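You operate a simulated robot arm through the tools that you are given. There is no shell and no other tool. Be economical: measure what you need, move in short steps, check, and stop when the job is done.

Carry out the task below with a simulated robot arm. There is one attempt and no reset: what you move stays moved.

TASK
Fetch the lifting eye bolt with the smallest size on its label from the top of the side bench and stand it on top of the bearing there.

Only the result counts: the job must be done as asked and must still hold three seconds after the hand-in. Knocking over, shifting, dropping, spilling or breaking anything else fails it.

THE ROBOT
A 6-joint arm with a two-finger parallel gripper, fixed in place. Base frame: the origin is at the foot of the arm, x ahead of it, y to its left, z up; the work surface is at about z = 0. Readings come in mm, degrees, newtons and seconds.
With the tool pointing down near the work surface it reaches from about 140 to 580 mm from the base axis. Its first joint turns from -66.0 to 66.0 degrees. Payload 2.1 kg.
The tool frame sits at the grasp point between the pads (the TCP): z along the fingers, y along the line on which they close. The tips reach 30 mm beyond it. Largest opening 94 mm; finger width 28, thickness 10; the body of the gripper, 50 by 96 mm, starts 55 mm behind the TCP.
Orientation is that of the tool frame in the base frame, as [roll, pitch, yaw] about the fixed x, y, z axes, in that order (R = Rz(yaw) Ry(pitch) Rx(roll)). With the fingers straight down and closing along the base's y, the tool's x points along the base's -x, its y along +y and its z along -z.

THE INTERFACE
- The arm moves only by the tool nudge_tool. Its argument "moves" is a list of rows, each a list of 3 entries, a list of its own where there are three numbers: the shift along the base's x, y, z in mm, then the turn, a rotation vector about the base's x, y, z in degrees, then the closure, from 0 (fully open) to 1 (shut). In form: [[[x, y, z], [rx, ry, rz], fingers], ...]. A call has 1 to 20 rows; each row is the pose to reach, as a shift and turn from the pose commanded when the call began. Rows are played at 5 a second. More than 50 mm and 8.6 degrees between two rows, or a gripper value outside its range, and nothing of the call is played. Where a pose cannot be reached the arm comes as near as it can. A force on the tool above 40 N (or 10 N above the force at the start of the call, whichever is more), or a blocked arm, ends the call early, and 0.2 s more pass. Each finger travels about 72 mm/s and halts on what it meets, pressing with about 20 N; the grip force reading is that of the motor and also rises with nothing between the fingers. The clock runs only during rows and for 0.2 s after the last one: add rows that repeat a pose to give the fingers time. The reply holds the time, the measured pose of the TCP, the force on the tool along the base axes, the opening and the grip force, in the units named above and with some noise, and new pictures: "views" is both (left out), scene, wrist or none.
- Cameras (640 x 400 px; columns grow to the right, rows downward): "scene" is fixed at [58.1, -366.9, 496]; the picture's right is [0.68, -0.73, 0.00], its down [-0.43, -0.40, -0.81] and it looks along [0.59, 0.55, -0.58] (base axes); focal length 288 px, centre (320, 200). "wrist" rides on the gripper at [76, 14, -102] in the tool frame; the picture's right is [-0.18, 0.98, 0.00], its down [-0.75, -0.14, -0.64] and it looks along [-0.63, -0.12, 0.77] (tool axes); focal length 243 px, centre (320, 200).
- measure_at(camera, pixels): for up to 12 pixels [column, row] of the newest picture of that camera ("zoom" is the newest enlarged one), the place [x, y, z] in the base frame of the surface seen there, good to about 2 mm, but the place of the scene camera against the robot may be out by one fixed shift of up to 25 mm in any direction. No time passes.
- inspect(camera, box): a new picture of the part [left, top, right, bottom] of that camera's present view, enlarged. No time passes.
- hand_in(): hands the job in; it is judged then, once.

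Go step by step. Measure first, check grasps and placings, and put right what went wrong. The budget is 60 turns and 200 pictures, counting those below and the enlarged ones. Unless the task says otherwise, let go and move clear before handing in, and close with one line.

The tools are called after "Call:" by a JSON object that holds its "api" and its "payload". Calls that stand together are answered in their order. nudge_tool: Moves the arm, as the interface text tells. Its arguments: {"type":"object","properties":{"moves":{"type":"array","items":{"type":"array"}},"views":{"type":"string","enum":["both","scene","wrist","none"]}},"required":["moves"]} The other tools are called the same way: measure_at (camera, pixels) gives the place of the surface under pixels of a picture; inspect (camera, box) takes an enlarged picture of a part of a camera's view; hand_in () hands the job in.

At the start:

```text
time: 0.0
tool_pos: [325.6, -80.3, 320.6]
orientation: [-179.9, 0.0, -179.9]
wrist_force: [0.4, -0.9, -0.1]
gripper_width: 94.1
grasp_force: 0.1
```

scene: 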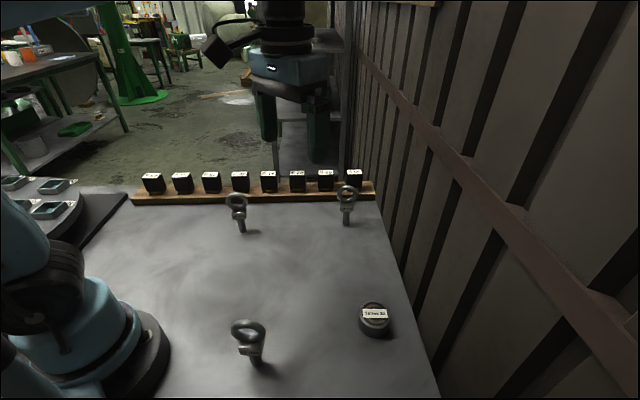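
wrist: 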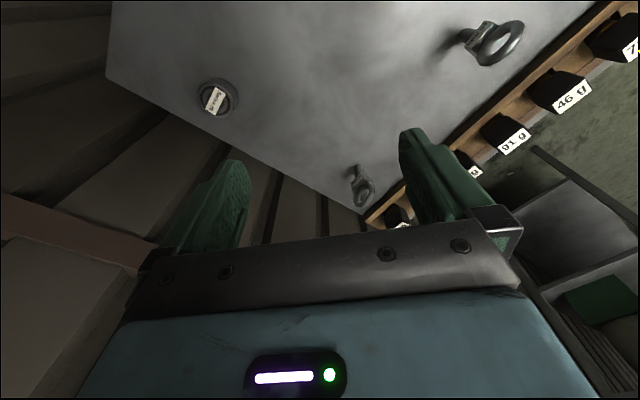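

The scene shows three eye bolts near (238,212), (346,204) and (249,341), and a disc labelled near (374,318). I'll zoom in to read the labels and identify the items.

Call:
{"api": "inspect", "payload": {"camera": "scene", "box": [210, 170, 290, 250]}}

Call:
{"api": "inspect", "payload": {"camera": "scene", "box": [310, 160, 390, 240]}}

Call:
{"api": "inspect", "payload": {"camera": "scene", "box": [210, 300, 290, 380]}}

Call:
{"api": "inspect", "payload": {"camera": "scene", "box": [340, 285, 410, 345]}}

Call:
{"api": "inspect", "payload": {"camera": "scene", "box": [130, 160, 380, 210]}}

Call:
{"api": "inspect", "payload": {"camera": "scene", "box": [0, 160, 140, 270]}}

```text
5.00 times, centred on (250, 210) of scene
```

zoom: 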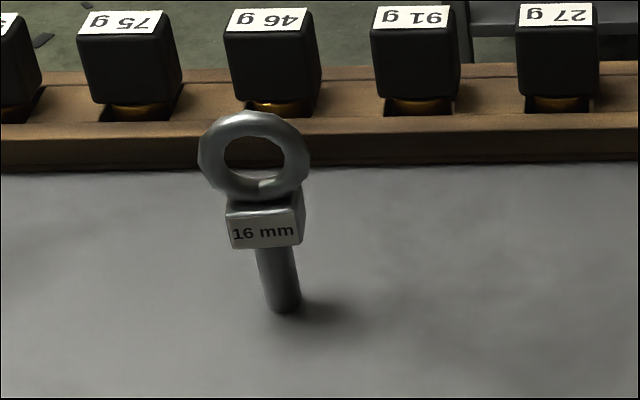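

```text
5.00 times, centred on (350, 200) of scene
```

zoom: 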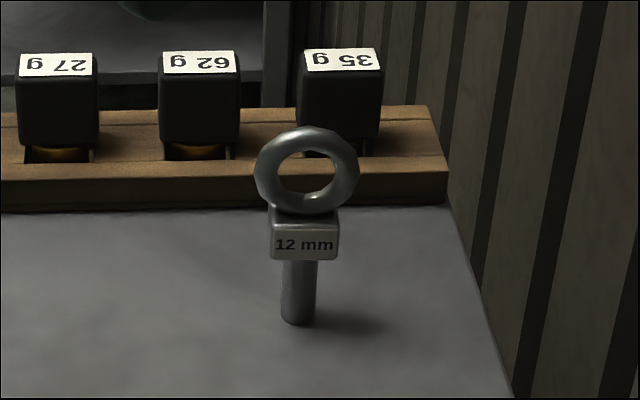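

```text
5.00 times, centred on (250, 340) of scene
```

zoom: 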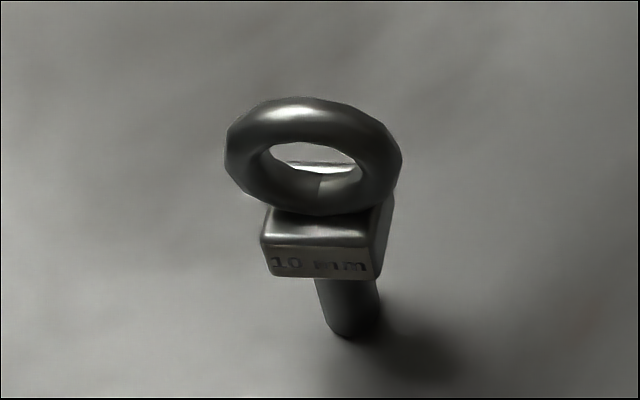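

```text
6.67 times, centred on (375, 315) of scene
```

zoom: 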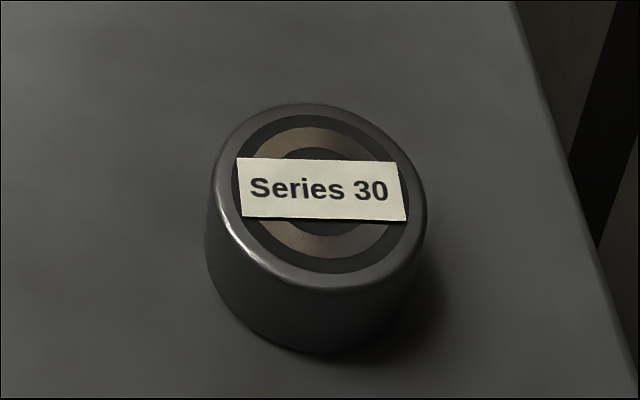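

```text
2.56 times, centred on (255, 185) of scene
```

zoom: 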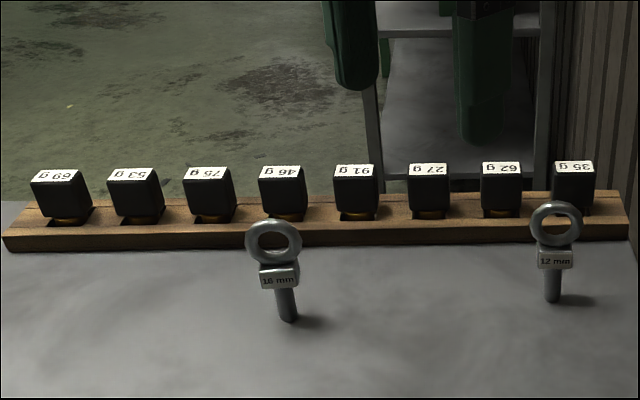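

```text
3.64 times, centred on (70, 215) of scene
```

zoom: 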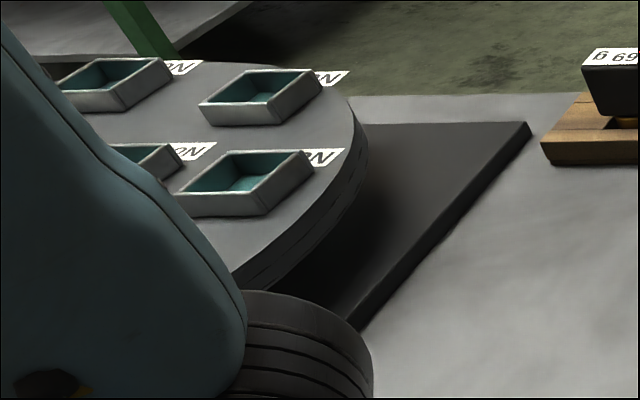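

Smallest label visible is 10 mm, the bolt at (249,341); the bearing is "Series 30" at (374,318). I'll measure both plus the table.

Call:
{"api": "measure_at", "payload": {"camera": "scene", "pixels": [[248, 323], [233, 332], [264, 332], [250, 344], [242, 351], [260, 352], [257, 362], [250, 366], [268, 344], [280, 300]]}}

Call:
{"api": "measure_at", "payload": {"camera": "scene", "pixels": [[374, 313], [362, 309], [387, 308], [373, 303], [373, 326], [360, 313], [388, 315], [372, 337], [340, 330], [346, 189], [238, 198]]}}

Call:
{"api": "inspect", "payload": {"camera": "wrist", "box": [180, 60, 260, 130]}}

Call:
{"api": "measure_at", "payload": {"camera": "wrist", "pixels": [[213, 99], [203, 90], [232, 96], [215, 85], [211, 113], [300, 60], [366, 190], [355, 165], [500, 45]]}}

```text
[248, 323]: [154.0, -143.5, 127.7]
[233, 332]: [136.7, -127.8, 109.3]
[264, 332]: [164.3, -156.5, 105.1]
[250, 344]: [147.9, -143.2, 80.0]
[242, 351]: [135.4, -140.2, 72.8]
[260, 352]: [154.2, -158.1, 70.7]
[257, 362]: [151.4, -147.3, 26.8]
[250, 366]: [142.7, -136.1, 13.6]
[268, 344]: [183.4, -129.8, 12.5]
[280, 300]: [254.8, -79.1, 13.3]
```

```text
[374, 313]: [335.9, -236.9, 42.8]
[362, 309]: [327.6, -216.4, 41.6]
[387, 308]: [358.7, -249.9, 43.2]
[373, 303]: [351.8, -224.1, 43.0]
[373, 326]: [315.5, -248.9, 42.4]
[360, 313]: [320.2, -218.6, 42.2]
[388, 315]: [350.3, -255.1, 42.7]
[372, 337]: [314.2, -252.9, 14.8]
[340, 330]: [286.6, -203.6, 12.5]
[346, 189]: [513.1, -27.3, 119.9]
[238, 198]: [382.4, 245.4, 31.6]
```

```text
5.71 times, centred on (220, 95) of wrist
```

zoom: 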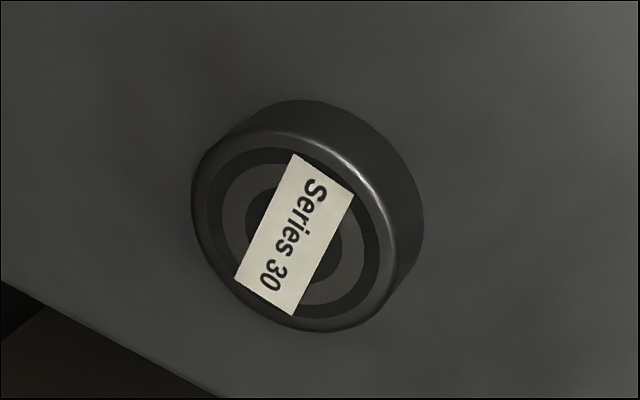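

```text
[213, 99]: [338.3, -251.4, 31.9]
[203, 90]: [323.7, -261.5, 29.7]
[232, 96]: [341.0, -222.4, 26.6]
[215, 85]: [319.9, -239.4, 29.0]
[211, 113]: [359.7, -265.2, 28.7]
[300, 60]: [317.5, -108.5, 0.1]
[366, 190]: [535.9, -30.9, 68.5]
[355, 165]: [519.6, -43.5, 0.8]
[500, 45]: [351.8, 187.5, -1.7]
```

The table offset shows the scene camera is shifted by about (-5, +12, +12.5) mm. The true position of the 10 mm bolt is therefore near (155,-155), with its top about z 116, and its ring plane lies along (0.7,-0.7). I'll hover above it with the closing line turned -45° so the wrist camera can see it.

Call:
{"api": "nudge_tool", "payload": {"moves": [[[-24, -10, -10], [0, 0, -6], 0], [[-48, -20, -20], [0, 0, -12], 0], [[-72, -31, -30], [0, 0, -18], 0], [[-96, -42, -40], [0, 0, -24], 0], [[-120, -53, -50], [0, 0, -31], 0], [[-144, -64, -60], [0, 0, -38], 0], [[-168, -75, -70], [0, 0, -45], 0], [[-168, -75, -70], [0, 0, -45], 0]]}}

```text
time: 1.8
tool_pos: [156.0, -156.2, 251.0]
orientation: [-180.0, 0.0, 135.0]
wrist_force: [0.5, 0.1, 0.1]
gripper_width: 94.0
grasp_force: 0.0
```

scene: 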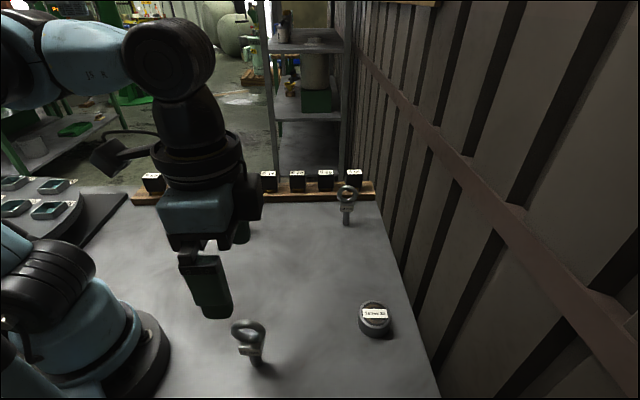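
wrist: 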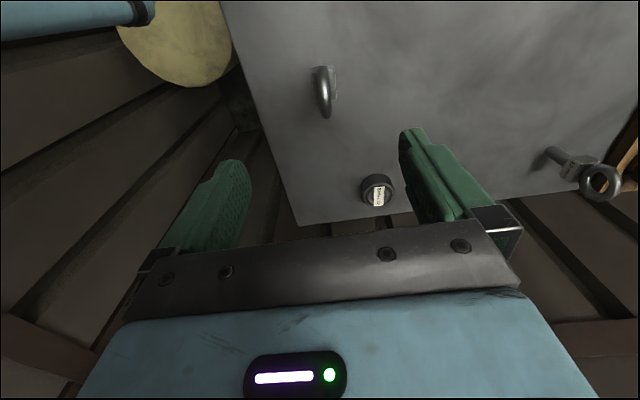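

The wrist view shows the bolt at about (325,92), nearly edge-on as intended. I'll enlarge it and measure.

Call:
{"api": "inspect", "payload": {"camera": "wrist", "box": [285, 60, 365, 130]}}

Call:
{"api": "measure_at", "payload": {"camera": "wrist", "pixels": [[325, 114], [325, 108], [322, 95], [316, 80], [332, 70], [334, 100], [319, 72], [376, 190], [366, 188], [389, 186], [377, 178], [377, 203]]}}

```text
5.71 times, centred on (325, 95) of wrist
```

zoom: 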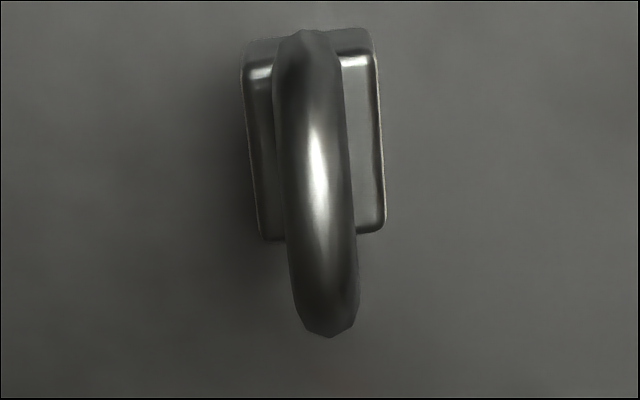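

```text
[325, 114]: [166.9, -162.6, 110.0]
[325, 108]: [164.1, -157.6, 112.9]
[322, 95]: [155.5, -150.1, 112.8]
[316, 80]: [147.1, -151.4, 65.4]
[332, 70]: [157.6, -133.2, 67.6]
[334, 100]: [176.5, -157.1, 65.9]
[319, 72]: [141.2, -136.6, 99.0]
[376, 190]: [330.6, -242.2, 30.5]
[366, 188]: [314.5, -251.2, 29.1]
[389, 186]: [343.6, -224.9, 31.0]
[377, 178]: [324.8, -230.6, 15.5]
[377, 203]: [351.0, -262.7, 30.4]
```

Box top is at z about 66 and ring top about 114. I'll measure the box corners on the enlarged picture for its centre and axis.

Call:
{"api": "measure_at", "payload": {"camera": "zoom", "pixels": [[252, 75], [368, 65], [378, 220], [270, 228], [262, 150], [370, 140], [310, 45], [315, 180], [325, 320], [280, 200], [350, 200]]}}

Call:
{"api": "inspect", "payload": {"camera": "wrist", "box": [350, 165, 400, 210]}}

```text
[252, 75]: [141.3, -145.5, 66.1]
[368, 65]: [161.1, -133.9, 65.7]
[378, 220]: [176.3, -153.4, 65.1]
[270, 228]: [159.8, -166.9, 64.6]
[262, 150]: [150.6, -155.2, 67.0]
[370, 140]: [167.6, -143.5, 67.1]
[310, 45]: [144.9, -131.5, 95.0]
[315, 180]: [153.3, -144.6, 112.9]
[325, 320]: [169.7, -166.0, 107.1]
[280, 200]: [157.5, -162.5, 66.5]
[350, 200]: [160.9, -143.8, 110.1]
```

```text
8.89 times, centred on (375, 188) of wrist
```

zoom: 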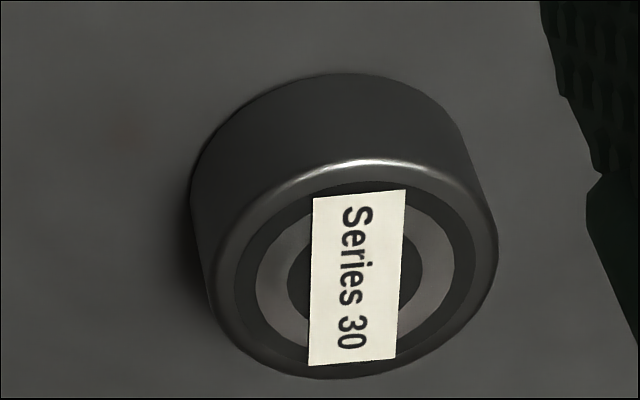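

Box centre is about (159.6,-149.9), with its face normal near 39°. Before moving, I'll measure the bearing rim in the newest zoom.

Call:
{"api": "measure_at", "payload": {"camera": "zoom", "pixels": [[222, 280], [488, 250], [370, 172], [335, 370], [270, 205], [450, 195], [240, 340], [470, 315], [355, 270], [253, 290], [455, 255]]}}

Call:
{"api": "nudge_tool", "payload": {"moves": [[[2, 3, -25], [0, 0, -3], 0], [[3.6, 6.3, -50], [0, 0, -6], 0], [[3.6, 6.3, -80], [0, 0, -6], 0], [[3.6, 6.3, -110], [0, 0, -6], 0], [[3.6, 6.3, -110], [0, 0, -6], 0]]}}

```text
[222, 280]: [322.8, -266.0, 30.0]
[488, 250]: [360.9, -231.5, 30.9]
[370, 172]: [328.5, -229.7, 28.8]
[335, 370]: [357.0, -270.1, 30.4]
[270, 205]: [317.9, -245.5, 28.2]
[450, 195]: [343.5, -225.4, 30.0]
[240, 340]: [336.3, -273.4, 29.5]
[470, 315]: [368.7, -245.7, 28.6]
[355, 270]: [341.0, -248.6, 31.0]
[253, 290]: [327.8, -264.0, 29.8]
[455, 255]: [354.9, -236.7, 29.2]
```

```text
time: 3.0
tool_pos: [161.7, -148.9, 140.2]
orientation: [180.0, 0.0, 129.1]
wrist_force: [0.5, -0.7, 0.3]
gripper_width: 93.9
grasp_force: 0.1
```

scene: 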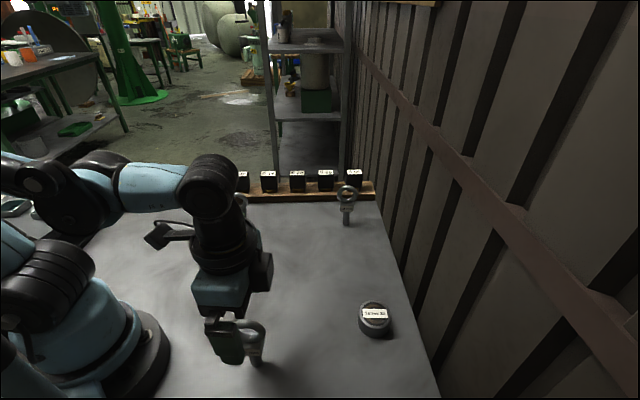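
wrist: 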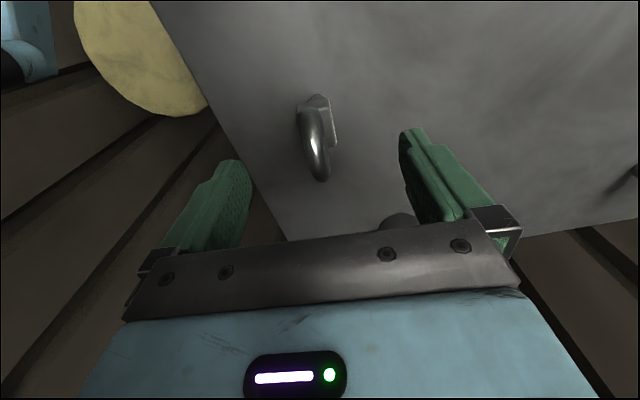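

Bearing top centre is about (342,-249.5), z 30. The bolt sits well between the fingers, so I'll re-measure it at this closer range.

Call:
{"api": "inspect", "payload": {"camera": "wrist", "box": [260, 80, 380, 190]}}

Call:
{"api": "measure_at", "payload": {"camera": "zoom", "pixels": [[265, 160], [275, 100], [345, 100], [360, 200], [365, 250], [290, 110], [315, 240], [340, 360], [258, 150], [225, 120]]}}

```text
3.64 times, centred on (320, 135) of wrist
```

zoom: 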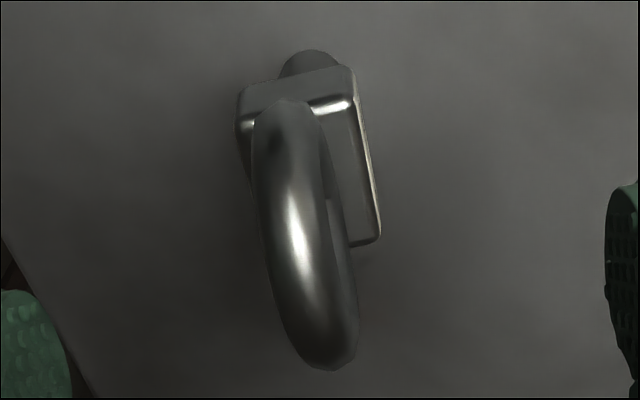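

```text
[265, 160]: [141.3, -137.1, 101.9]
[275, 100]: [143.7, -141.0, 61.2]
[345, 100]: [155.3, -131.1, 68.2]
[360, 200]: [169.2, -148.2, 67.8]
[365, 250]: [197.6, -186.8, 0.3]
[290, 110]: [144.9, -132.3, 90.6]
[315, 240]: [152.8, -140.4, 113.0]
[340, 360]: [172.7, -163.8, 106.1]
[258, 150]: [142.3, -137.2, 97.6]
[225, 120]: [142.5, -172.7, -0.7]
```

The box axis is about -51°, matching the gripper, and the TCP is about 2 mm off along the closing line. I'll correct that, descend to TCP z about 68 so the body stays clear of the ring top at 114, and then check before closing.

Call:
{"api": "nudge_tool", "payload": {"moves": [[[-1.8, -1.4, -20], [0, 0, 0], 0], [[-1.8, -1.4, -40], [0, 0, 0], 0], [[-1.8, -1.4, -56], [0, 0, 0], 0], [[-1.8, -1.4, -72], [0, 0, 0], 0], [[-1.8, -1.4, -72], [0, 0, 0], 0]]}}

```text
time: 4.2
tool_pos: [159.7, -151.3, 67.1]
orientation: [-180.0, 0.0, 129.1]
wrist_force: [-0.5, 0.5, 0.1]
gripper_width: 93.8
grasp_force: 0.2
```

scene: 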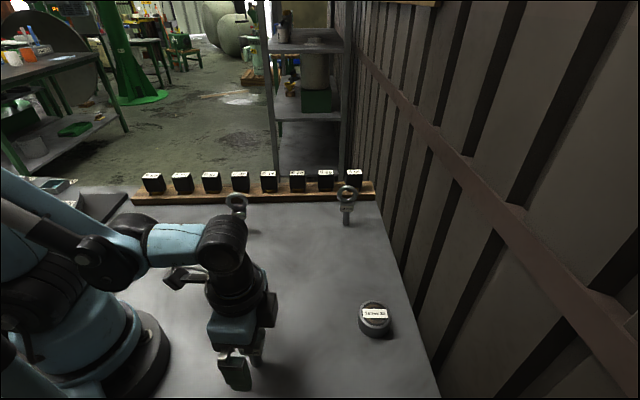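
wrist: 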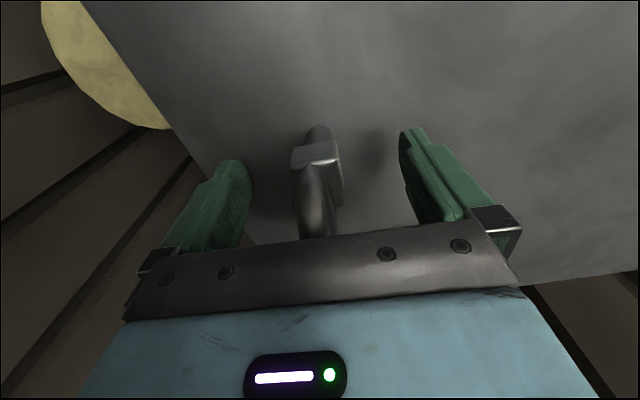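

The bolt stands centred between the pads at (320,170), with no contact force. Closing now.

Call:
{"api": "nudge_tool", "payload": {"moves": [[[0, 0, 0], [0, 0, 0], 0.3], [[0, 0, 0], [0, 0, 0], 0.6], [[0, 0, 0], [0, 0, 0], 0.8], [[0, 0, 0], [0, 0, 0], 1], [[0, 0, 0], [0, 0, 0], 1], [[0, 0, 0], [0, 0, 0], 1], [[0, 0, 0], [0, 0, 0], 1]]}}

```text
time: 5.8
tool_pos: [158.2, -150.7, 67.7]
orientation: [179.9, -0.1, 129.1]
wrist_force: [-0.3, -0.8, 2.3]
gripper_width: 30.5
grasp_force: 19.9
```

scene: 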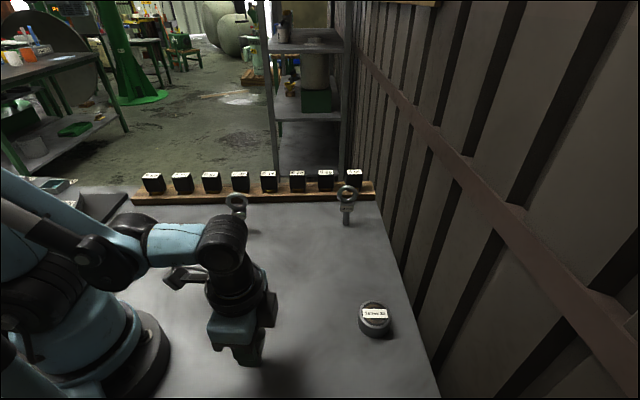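
wrist: 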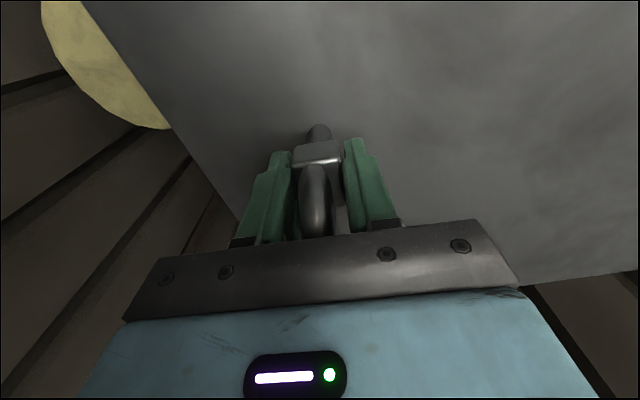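

The grip is holding at 30.5 mm opening and 20 N. I'll lift 20 mm and look closely.

Call:
{"api": "nudge_tool", "payload": {"moves": [[[0, 0, 5], [0, 0, 0], 1], [[0, 0, 15], [0, 0, 0], 1], [[0, 0, 30], [0, 0, 0], 1], [[0, 0, 50], [0, 0, 0], 1], [[0, 0, 50], [0, 0, 0], 1]]}}

Call:
{"api": "inspect", "payload": {"camera": "wrist", "box": [250, 110, 390, 240]}}

Call:
{"api": "inspect", "payload": {"camera": "scene", "box": [190, 280, 300, 380]}}

```text
time: 7.0
tool_pos: [158.6, -150.5, 118.1]
orientation: [180.0, 0.0, 129.2]
wrist_force: [0.4, 0.0, -1.9]
gripper_width: 30.0
grasp_force: 19.7
```

scene: 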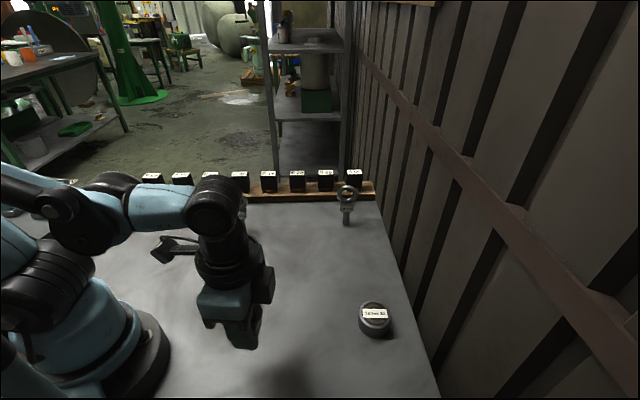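
wrist: 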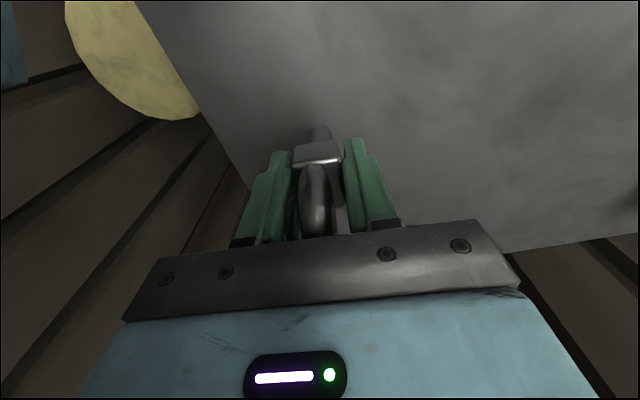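

```text
3.08 times, centred on (320, 175) of wrist
```

zoom: 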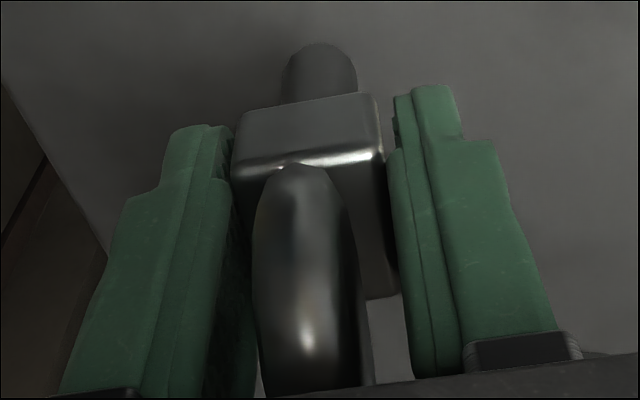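

```text
4.00 times, centred on (245, 330) of scene
```

zoom: 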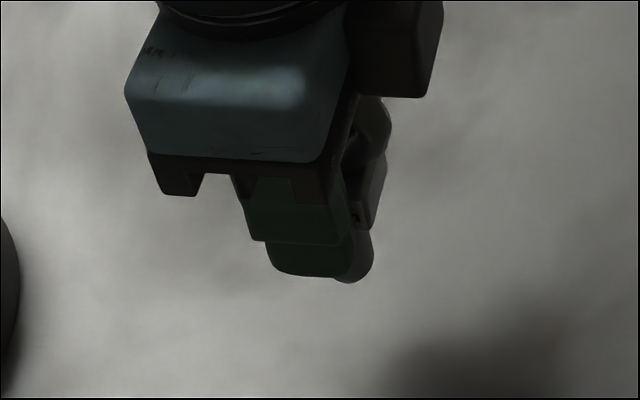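

The bolt lifted cleanly, held by its head block. I'll measure the shank relative to the TCP in the wrist view to place it accurately.

Call:
{"api": "measure_at", "payload": {"camera": "wrist", "pixels": [[319, 126], [319, 130], [319, 136], [312, 134], [327, 134], [300, 155], [318, 152], [335, 150], [340, 190], [319, 146]]}}

Call:
{"api": "measure_at", "payload": {"camera": "scene", "pixels": [[254, 345], [252, 346], [256, 343], [258, 330], [255, 320]]}}

```text
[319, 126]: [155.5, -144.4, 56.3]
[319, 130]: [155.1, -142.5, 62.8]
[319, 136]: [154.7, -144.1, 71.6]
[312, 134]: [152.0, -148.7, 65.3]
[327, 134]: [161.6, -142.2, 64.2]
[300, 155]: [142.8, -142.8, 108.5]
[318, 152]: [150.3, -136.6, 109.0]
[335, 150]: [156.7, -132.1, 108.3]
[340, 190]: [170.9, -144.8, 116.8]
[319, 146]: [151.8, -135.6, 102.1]
```

```text
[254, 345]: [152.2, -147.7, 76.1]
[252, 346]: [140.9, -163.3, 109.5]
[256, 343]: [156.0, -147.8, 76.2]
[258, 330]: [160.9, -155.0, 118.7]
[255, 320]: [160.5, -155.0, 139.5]
```

The shank axis is at about (159.6,-149.2), vertical, and offset (+1,+1.3) from the TCP. Before carrying the bolt to the bearing I'll check wall clearance.

Call:
{"api": "measure_at", "payload": {"camera": "scene", "pixels": [[430, 250], [460, 300], [480, 200], [400, 150], [420, 330], [405, 290]]}}

Call:
{"api": "nudge_tool", "payload": {"moves": [[[0, 0, 25], [0, 0, 0], 1], [[30, -16, 30], [0, 0, 0], 1], [[60, -33, 30], [0, 0, 0], 1], [[90, -49, 30], [0, 0, 0], 1], [[120, -66, 30], [0, 0, 0], 1], [[140, -77, 30], [0, 0, 0], 1], [[140, -77, 30], [0, 0, 0], 1]]}}

```text
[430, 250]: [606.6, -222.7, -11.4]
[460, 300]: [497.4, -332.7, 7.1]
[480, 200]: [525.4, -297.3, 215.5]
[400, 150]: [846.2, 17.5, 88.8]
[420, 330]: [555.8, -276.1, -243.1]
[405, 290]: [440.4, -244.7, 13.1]
```

```text
time: 8.6
tool_pos: [298.6, -226.2, 148.0]
orientation: [-180.0, 0.1, 129.2]
wrist_force: [0.2, -0.3, -2.3]
gripper_width: 30.2
grasp_force: 19.9
```

scene: 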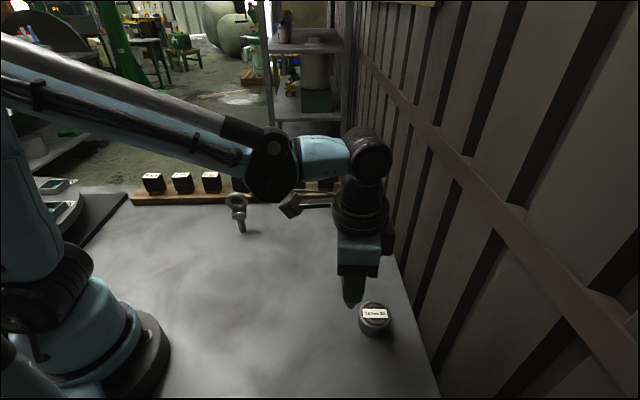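
wrist: 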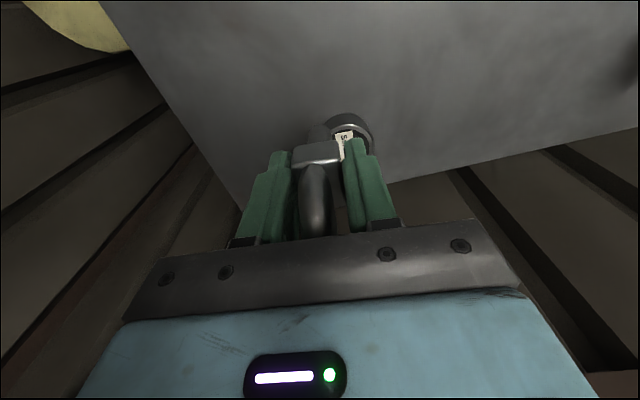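

The wall is more than 100 mm away. I'll move over the bearing centre and come down to about 14 mm above it to check alignment.

Call:
{"api": "nudge_tool", "payload": {"moves": [[[22, -12, 0], [0, 0, 0], 1], [[42.7, -24.5, 0], [0, 0, 0], 1], [[42.7, -24.5, -18], [0, 0, 0], 1], [[42.7, -24.5, -36], [0, 0, 0], 1], [[42.7, -24.5, -36], [0, 0, 0], 1]]}}

Call:
{"api": "inspect", "payload": {"camera": "wrist", "box": [260, 90, 380, 190]}}

Call:
{"api": "inspect", "payload": {"camera": "scene", "box": [330, 250, 430, 350]}}

```text
time: 9.8
tool_pos: [342.7, -253.0, 112.1]
orientation: [-179.9, 0.0, 129.2]
wrist_force: [-0.3, 0.5, -2.4]
gripper_width: 30.3
grasp_force: 19.7
```

scene: 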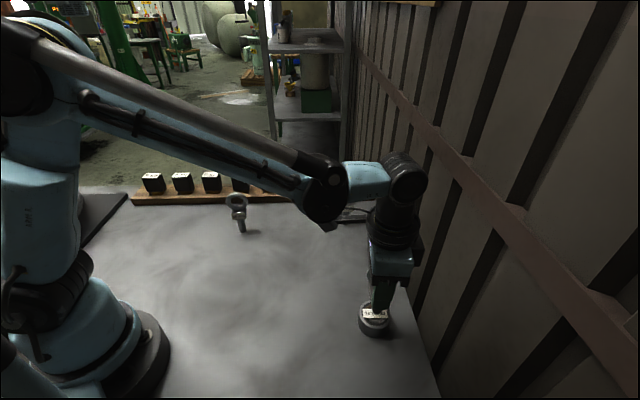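
wrist: 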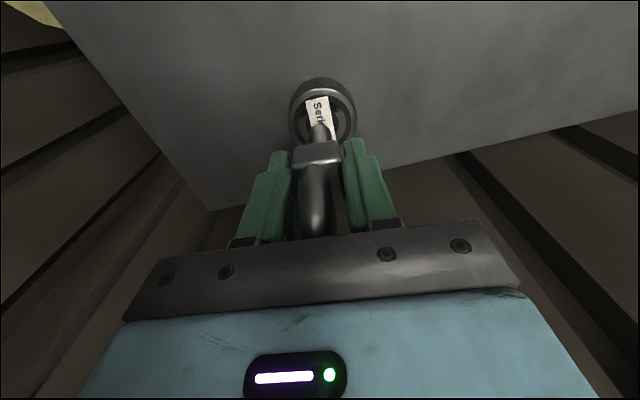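

```text
4.00 times, centred on (320, 140) of wrist
```

zoom: 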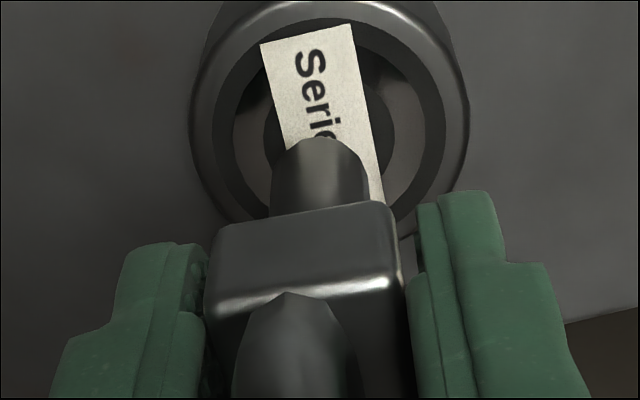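

```text
4.00 times, centred on (380, 300) of scene
```

zoom: 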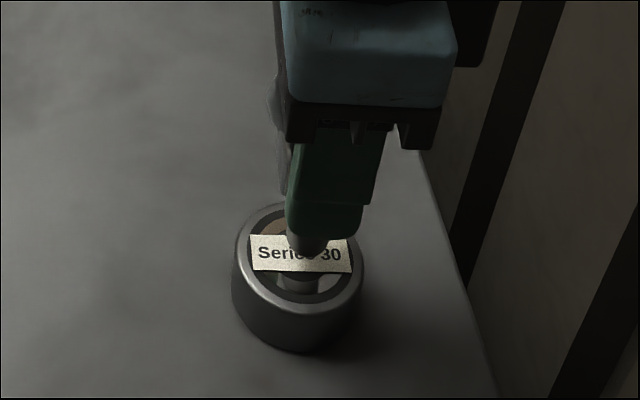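

The shank hovers just above the bearing. I'll measure both in this zoom to fine-tune the centring.

Call:
{"api": "inspect", "payload": {"camera": "wrist", "box": [280, 70, 360, 150]}}

Call:
{"api": "measure_at", "payload": {"camera": "wrist", "pixels": [[319, 128], [319, 132], [319, 137], [312, 134], [327, 134], [294, 120], [352, 116], [321, 88], [301, 95], [343, 95], [297, 135], [351, 128]]}}

```text
5.00 times, centred on (320, 110) of wrist
```

zoom: 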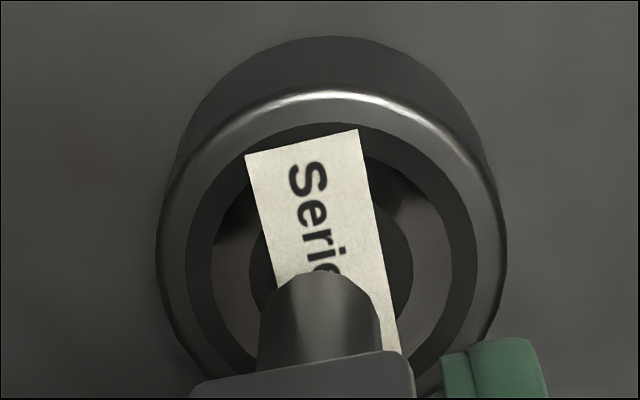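

```text
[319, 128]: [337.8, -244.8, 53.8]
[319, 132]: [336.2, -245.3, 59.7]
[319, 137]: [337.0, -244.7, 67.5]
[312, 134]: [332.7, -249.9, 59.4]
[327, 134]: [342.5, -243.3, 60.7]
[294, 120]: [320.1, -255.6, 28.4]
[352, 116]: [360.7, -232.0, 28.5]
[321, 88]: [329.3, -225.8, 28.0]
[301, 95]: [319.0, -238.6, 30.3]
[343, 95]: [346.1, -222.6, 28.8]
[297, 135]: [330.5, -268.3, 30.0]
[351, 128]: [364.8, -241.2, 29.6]
```

The bearing centre is about (342,-248.3) and the shank about (341.4,-250.4). I'll shift (+0.6,+2) and descend to just above contact.

Call:
{"api": "nudge_tool", "payload": {"moves": [[[0.6, 2, 0], [0, 0, 0], 1], [[0.6, 2, -6], [0, 0, 0], 1], [[0.6, 2, -11], [0, 0, 0], 1], [[0.6, 2, -12], [0, 0, 0], 1], [[0.6, 2, -12], [0, 0, 0], 1]]}}

Call:
{"api": "inspect", "payload": {"camera": "wrist", "box": [280, 70, 360, 150]}}

Call:
{"api": "inspect", "payload": {"camera": "scene", "box": [350, 280, 410, 340]}}

```text
time: 11.0
tool_pos: [342.2, -249.6, 99.0]
orientation: [180.0, 0.0, 129.1]
wrist_force: [-0.9, 0.2, -2.2]
gripper_width: 30.1
grasp_force: 19.6
```

scene: 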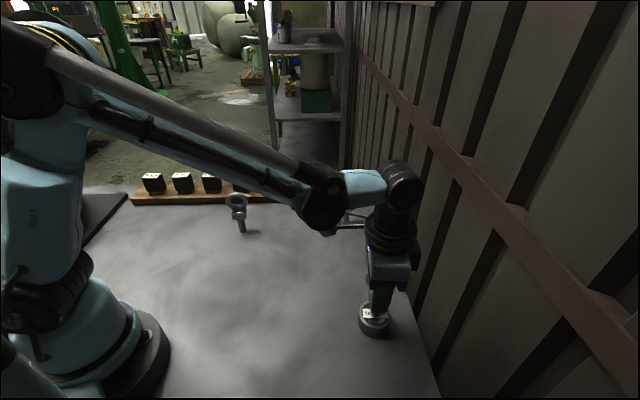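
wrist: 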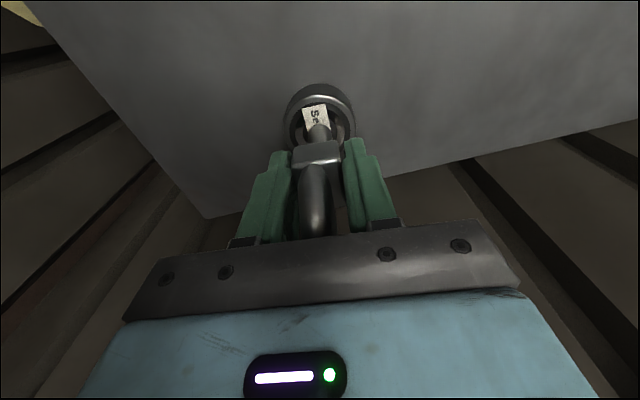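

```text
5.00 times, centred on (320, 110) of wrist
```

zoom: 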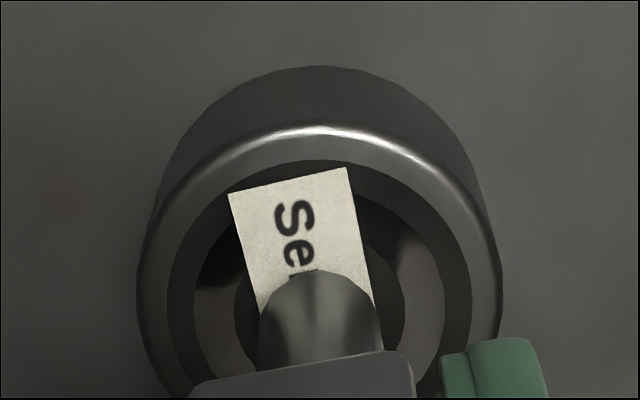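

```text
6.67 times, centred on (380, 310) of scene
```

zoom: 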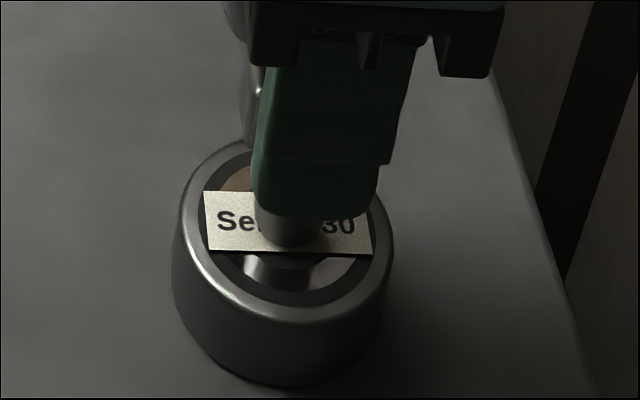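

The shank looks centred: column 288 against a bearing centre near 285 in the scene zoom. There is no contact yet, so I'll lower gently while watching the force.

Call:
{"api": "nudge_tool", "payload": {"moves": [[[0, 0, -0.5], [0, 0, 0], 1], [[0, 0, -1], [0, 0, 0], 1], [[0, 0, -1], [0, 0, 0], 1]], "views": "none"}}

```text
time: 11.8
tool_pos: [343.0, -248.6, 100.1]
orientation: [-180.0, 0.0, 129.1]
wrist_force: [1.3, -0.5, -2.8]
gripper_width: 30.1
grasp_force: 20.3
```

Call:
{"api": "nudge_tool", "payload": {"moves": [[[0, 0, -0.5], [0, 0, 0], 1], [[0, 0, -1], [0, 0, 0], 1], [[0, 0, -1], [0, 0, 0], 1]], "views": "none"}}

```text
time: 12.6
tool_pos: [341.2, -250.8, 98.2]
orientation: [180.0, 0.0, 129.1]
wrist_force: [-0.7, -0.7, -1.3]
gripper_width: 30.3
grasp_force: 19.8
```

Force is still around -2 N, so the shank isn't carrying load yet. I'll lower another millimetre.

Call:
{"api": "nudge_tool", "payload": {"moves": [[[0, 0, -0.5], [0, 0, 0], 1], [[0, 0, -1], [0, 0, 0], 1], [[0, 0, -1], [0, 0, 0], 1]], "views": "none"}}

```text
time: 13.4
tool_pos: [342.8, -249.2, 96.6]
orientation: [-179.9, 0.1, 129.1]
wrist_force: [-0.2, 0.2, 13.4]
gripper_width: 30.3
grasp_force: 19.9
```

Force jumped to +13 N, so the shank is on the bearing. I'll ease up 0.4 mm to relieve the push, then open slowly.

Call:
{"api": "nudge_tool", "payload": {"moves": [[[0, 0, 0.4], [0, 0, 0], 1], [[0, 0, 0.5], [0, 0, 0], 1]], "views": "none"}}

```text
time: 14.0
tool_pos: [341.6, -249.2, 98.2]
orientation: [-180.0, 0.0, 129.0]
wrist_force: [-0.2, -0.3, -1.9]
gripper_width: 30.4
grasp_force: 19.8
```

The load is back to -1.9 N, with the shank touching or within half a millimetre. I'll lower 0.3 mm and release gradually.

Call:
{"api": "nudge_tool", "payload": {"moves": [[[0, 0, -0.3], [0, 0, 0], 1], [[0, 0, -0.3], [0, 0, 0], 0.66], [[0, 0, -0.3], [0, 0, 0], 0.63], [[0, 0, -0.3], [0, 0, 0], 0.58], [[0, 0, -0.3], [0, 0, 0], 0.5], [[0, 0, -0.3], [0, 0, 0], 0.4], [[0, 0, -0.3], [0, 0, 0], 0.2], [[0, 0, -0.3], [0, 0, 0], 0], [[0, 0, -0.3], [0, 0, 0], 0]]}}

```text
time: 16.0
tool_pos: [342.8, -249.5, 98.0]
orientation: [-180.0, 0.0, 129.1]
wrist_force: [0.0, -0.4, 0.3]
gripper_width: 94.1
grasp_force: 0.0
```

scene: 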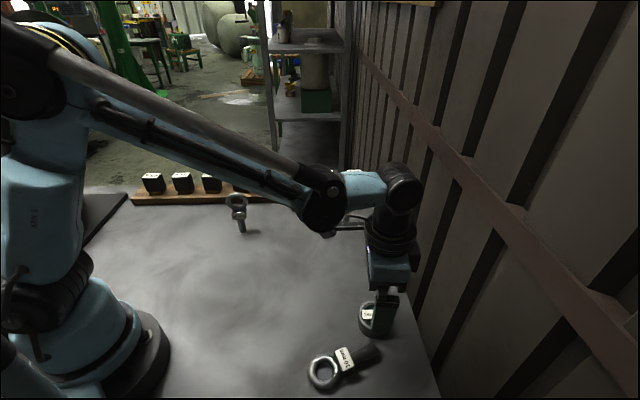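
wrist: 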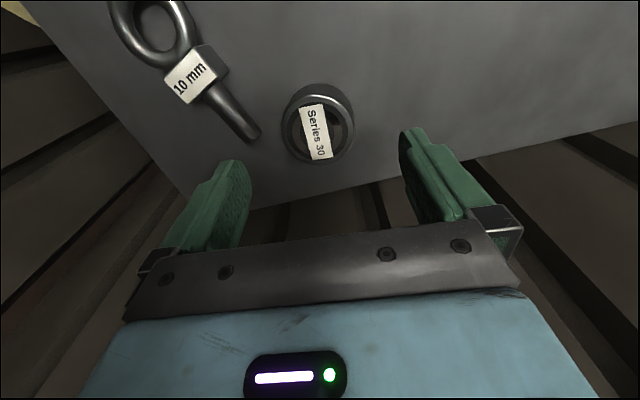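

The bolt tipped over on release and lies on the bench at wrist (190,75). The bearing looks unmoved at (318,127). Before any recovery I'll raise the arm straight up and work out why it tipped.

Call:
{"api": "nudge_tool", "payload": {"moves": [[[0, 0, 25], [0, 0, 0], 0], [[0, 0, 60], [0, 0, 0], 0], [[0, 0, 100], [0, 0, 0], 0], [[-20, 15, 140], [0, 0, 0], 0], [[-20, 15, 140], [0, 0, 0], 0]]}}

Call:
{"api": "inspect", "payload": {"camera": "scene", "box": [290, 285, 420, 395]}}

Call:
{"api": "inspect", "payload": {"camera": "wrist", "box": [180, 20, 380, 160]}}

```text
time: 17.2
tool_pos: [322.9, -234.4, 237.4]
orientation: [-179.9, 0.0, 129.1]
wrist_force: [0.2, 0.5, -0.6]
gripper_width: 93.9
grasp_force: 0.1
```

scene: 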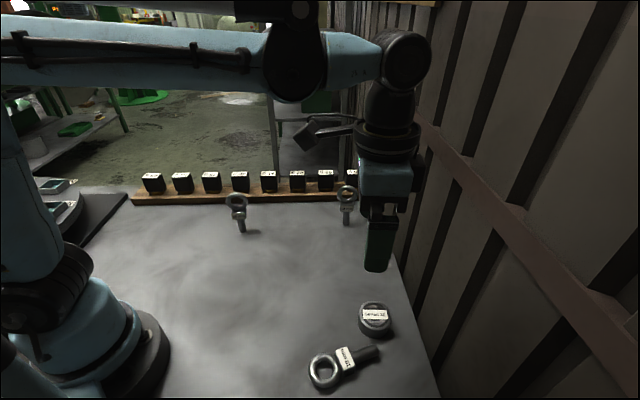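
wrist: 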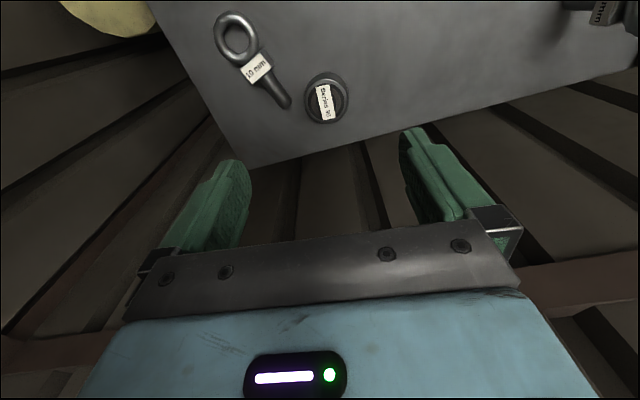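

```text
3.64 times, centred on (355, 340) of scene
```

zoom: 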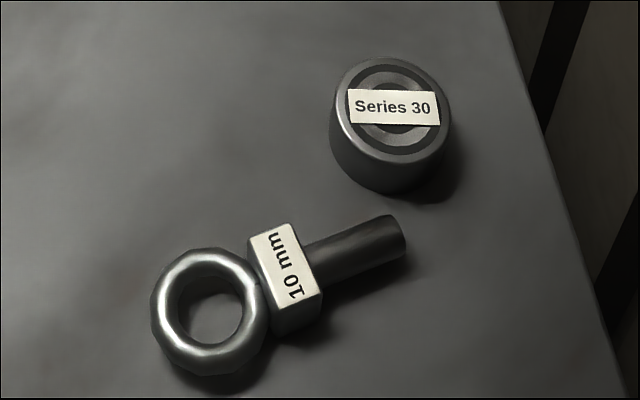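

```text
2.86 times, centred on (280, 90) of wrist
```

zoom: 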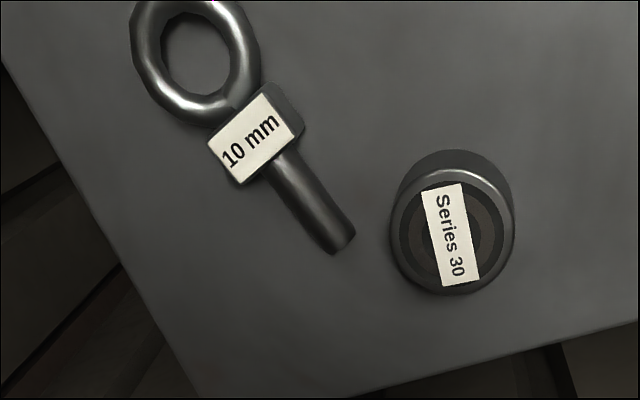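

The bolt lies flat with its ring toward -x,-y and its label up. I'll measure it and its surroundings, both to plan the regrasp and to learn its true dimensions.

Call:
{"api": "measure_at", "payload": {"camera": "zoom", "pixels": [[212, 147], [268, 97], [294, 130], [240, 180], [252, 140], [310, 200], [345, 235], [330, 250], [195, 102], [230, 60], [145, 60], [300, 120]]}}

Call:
{"api": "measure_at", "payload": {"camera": "wrist", "pixels": [[219, 38], [236, 15], [254, 38], [238, 58], [236, 38], [325, 103], [307, 98], [347, 93], [330, 80], [323, 121], [170, 40], [240, 160]]}}

```text
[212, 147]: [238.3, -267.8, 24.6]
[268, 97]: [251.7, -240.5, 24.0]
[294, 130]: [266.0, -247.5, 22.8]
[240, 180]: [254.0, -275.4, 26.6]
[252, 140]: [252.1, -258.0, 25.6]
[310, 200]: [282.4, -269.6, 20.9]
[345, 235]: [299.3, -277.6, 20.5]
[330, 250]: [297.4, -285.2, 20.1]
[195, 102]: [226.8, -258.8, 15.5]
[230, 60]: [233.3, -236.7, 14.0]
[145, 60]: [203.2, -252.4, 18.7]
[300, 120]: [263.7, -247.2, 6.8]
```

```text
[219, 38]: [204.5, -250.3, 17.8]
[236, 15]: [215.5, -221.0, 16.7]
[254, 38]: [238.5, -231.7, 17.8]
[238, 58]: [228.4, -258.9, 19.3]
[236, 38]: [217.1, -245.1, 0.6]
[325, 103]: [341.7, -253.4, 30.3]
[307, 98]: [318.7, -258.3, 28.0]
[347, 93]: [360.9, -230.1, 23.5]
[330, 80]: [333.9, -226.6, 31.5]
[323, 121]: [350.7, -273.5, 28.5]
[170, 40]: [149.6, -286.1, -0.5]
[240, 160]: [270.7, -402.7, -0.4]
```

The block is about 26 mm thick and 30 wide, so my grip at 30.3 mm was about 9° skewed on opposite corners; that explains the tip-over. To stand the bolt again I need it turned 90°, with the tool flipped and pitched outward. I'll test that reach in free air first, empty and high up.

Call:
{"api": "nudge_tool", "payload": {"moves": [[[5, 30, 20], [0, 0, -8], 0], [[8, 60, 40], [0, 0, -16], 0], [[8, 90, 60], [0, 0, -24], 0], [[8, 120, 60], [0, 0, -32], 0], [[8, 134, 60], [0, 0, -40], 0], [[8, 134, 60], [0, 0, -48], 0], [[8, 134, 60], [0, 0, -56], 0], [[8, 134, 60], [0, 0, -64], 0], [[8, 134, 60], [0, 0, -72], 0], [[8, 134, 60], [0, 0, -80], 0], [[8, 134, 60], [0, 0, -88], 0], [[8, 134, 60], [0, 0, -96], 0], [[8, 134, 60], [0, 0, -104], 0], [[8, 134, 60], [0, 0, -112], 0], [[8, 134, 60], [0, 0, -120], 0], [[8, 134, 60], [0, 0, -128], 0], [[8, 134, 60], [0, 0, -136], 0], [[8, 134, 60], [0, 0, -144], 0], [[8, 134, 60], [0, 0, -146], 0], [[8, 134, 60], [0, 0, -146], 0]], "views": "scene"}}

```text
time: 21.4
tool_pos: [313.8, -140.7, 297.4]
orientation: [-179.7, 0.0, -16.8]
wrist_force: [-0.2, 0.3, -0.1]
gripper_width: 94.1
grasp_force: 0.1
out of reach, approached as far as the arm can: row 18, 19, 20
```

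scene: 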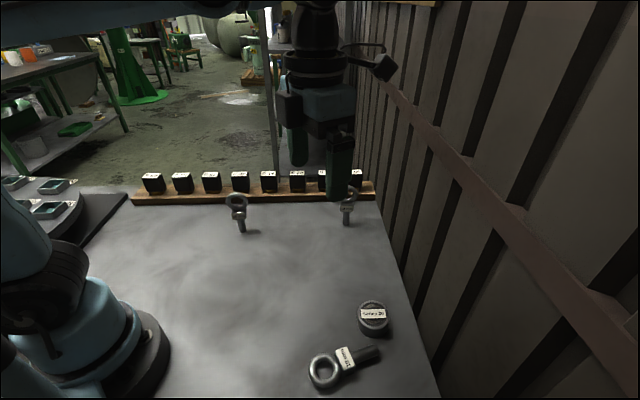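

The wrist turn stops about 7° short of a full flip, which is usable. Now I'll test pitching the tool outward to horizontal, still empty and high.

Call:
{"api": "nudge_tool", "payload": {"moves": [[[0, -20, 0], [-2.3, -7.7, 0], 0], [[0, -40, 0], [-4.6, -15.3, 0], 0], [[0, -40, 0], [-6.9, -23, 0], 0], [[0, -40, 0], [-9.2, -30.6, 0], 0], [[0, -40, 0], [-11.6, -38.3, 0], 0], [[0, -40, 0], [-13.9, -45.9, 0], 0], [[0, -40, 0], [-16.2, -53.6, 0], 0], [[0, -40, 0], [-18.5, -61.2, 0], 0], [[0, -40, 0], [-20.8, -68.9, 0], 0], [[0, -40, 0], [-23.1, -76.6, 0], 0], [[0, -40, 0], [-25.4, -84.2, 0], 0], [[0, -40, 0], [-26, -86.1, 0], 0], [[0, -40, 0], [-26, -86.1, 0], 0]], "views": "scene"}}

```text
time: 24.2
tool_pos: [313.7, -179.3, 297.4]
orientation: [-114.5, -89.8, -82.4]
wrist_force: [-0.9, -0.2, -0.4]
gripper_width: 94.1
grasp_force: 0.1
```

scene: 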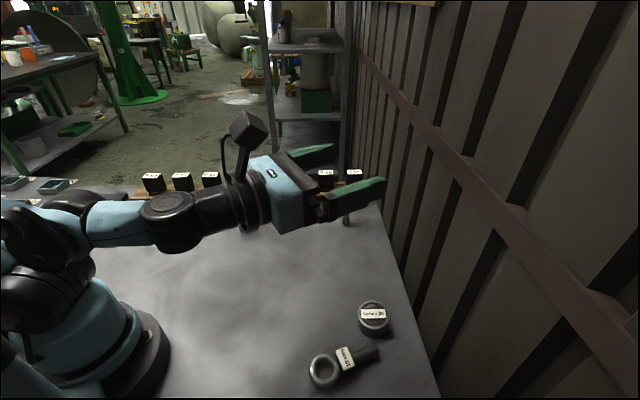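

The horizontal pose works, with the camera on top. Now I'll check that it reaches down to about z 95 over the empty middle of the bench.

Call:
{"api": "nudge_tool", "payload": {"moves": [[[5, 10, -40], [0, 0, 0], 0], [[10, 20, -80], [0, 0, 0], 0], [[15, 30, -120], [0, 0, 0], 0], [[20, 30, -160], [0, 0, 0], 0], [[25, 30, -200], [0, 0, 0], 0], [[25, 30, -200], [0, 0, 0], 0]], "views": "scene"}}

```text
time: 25.6
tool_pos: [353.5, -157.6, 212.7]
orientation: [-139.3, -89.8, -57.6]
wrist_force: [0.0, -1.1, 0.4]
gripper_width: 94.2
grasp_force: 0.1
out of reach, approached as far as the arm can: row 3, 4, 5, 6
```

scene: 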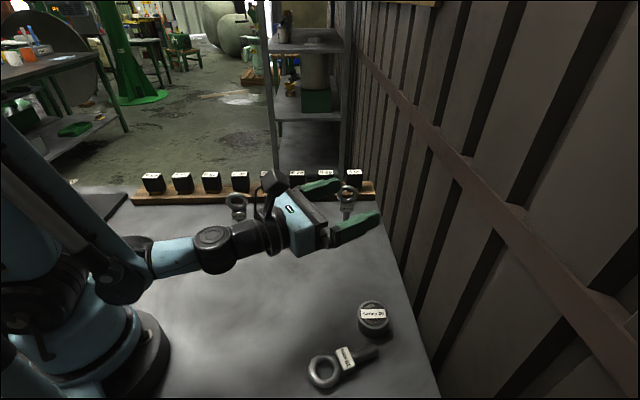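

At radius about 385 the horizontal pose bottoms out near z 212. I'll try further out, at radius about 458, where the arm is less folded.

Call:
{"api": "nudge_tool", "payload": {"moves": [[[30, -20, 20], [0, 0, 0], 0], [[60, -40, 20], [0, 0, 0], 0], [[60, -40, -20], [0, 0, 0], 0], [[60, -40, -60], [0, 0, 0], 0], [[60, -40, -90], [0, 0, 0], 0], [[60, -40, -90], [0, 0, 0], 0]], "views": "scene"}}

```text
time: 27.0
tool_pos: [440.8, -217.8, 171.2]
orientation: [-136.4, -89.8, -60.4]
wrist_force: [1.1, 0.0, -0.8]
gripper_width: 94.0
grasp_force: 0.0
out of reach, approached as far as the arm can: row 4, 5, 6
```

scene: 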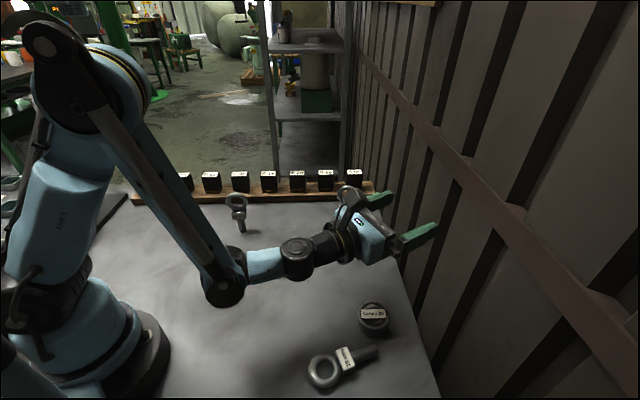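

Low outward-horizontal poses aren't reachable, but partial tilts should be. The new plan is to grasp the lying bolt with the tool leaning about 35-45° toward the shank, lift it, turn it, and finish leaning the opposite way sideways. First I'll return to tool-down, high.

Call:
{"api": "nudge_tool", "payload": {"moves": [[[-10, 5, 40], [0, 0, 0], 0], [[-30, 15, 80], [2.3, 7.7, 0], 0], [[-50, 20, 120], [4.6, 15.3, 0], 0], [[-70, 25, 130], [6.9, 23, 0], 0], [[-90, 30, 130], [9.2, 30.6, 0], 0], [[-110, 35, 130], [11.6, 38.3, 0], 0], [[-110, 40, 130], [13.9, 45.9, 0], 0], [[-110, 40, 130], [16.2, 53.6, 0], 0], [[-110, 40, 130], [18.5, 61.2, 0], 0], [[-110, 40, 130], [20.8, 68.9, 0], 0], [[-110, 40, 130], [23.1, 76.6, 0], 0], [[-110, 40, 130], [25.4, 84.2, 0], 0], [[-110, 40, 130], [26, 86.1, 0], 0], [[-110, 40, 130], [26, 86.1, 8], 0], [[-110, 40, 130], [26, 86.1, 8], 0]], "views": "none"}}

```text
time: 30.2
tool_pos: [330.9, -177.1, 302.6]
orientation: [-174.9, 0.0, -11.8]
wrist_force: [-0.2, -0.9, -0.7]
gripper_width: 94.1
grasp_force: 0.1
```

Call:
{"api": "nudge_tool", "payload": {"moves": [[[0, 0, 0], [-5, 1.04, 0], 0], [[0, 0, 0], [-5, 1.04, 0], 0]], "views": "none"}}

```text
time: 30.8
tool_pos: [330.0, -176.2, 302.8]
orientation: [179.9, -0.1, -11.9]
wrist_force: [-0.4, -0.8, 0.0]
gripper_width: 94.0
grasp_force: 0.0
```

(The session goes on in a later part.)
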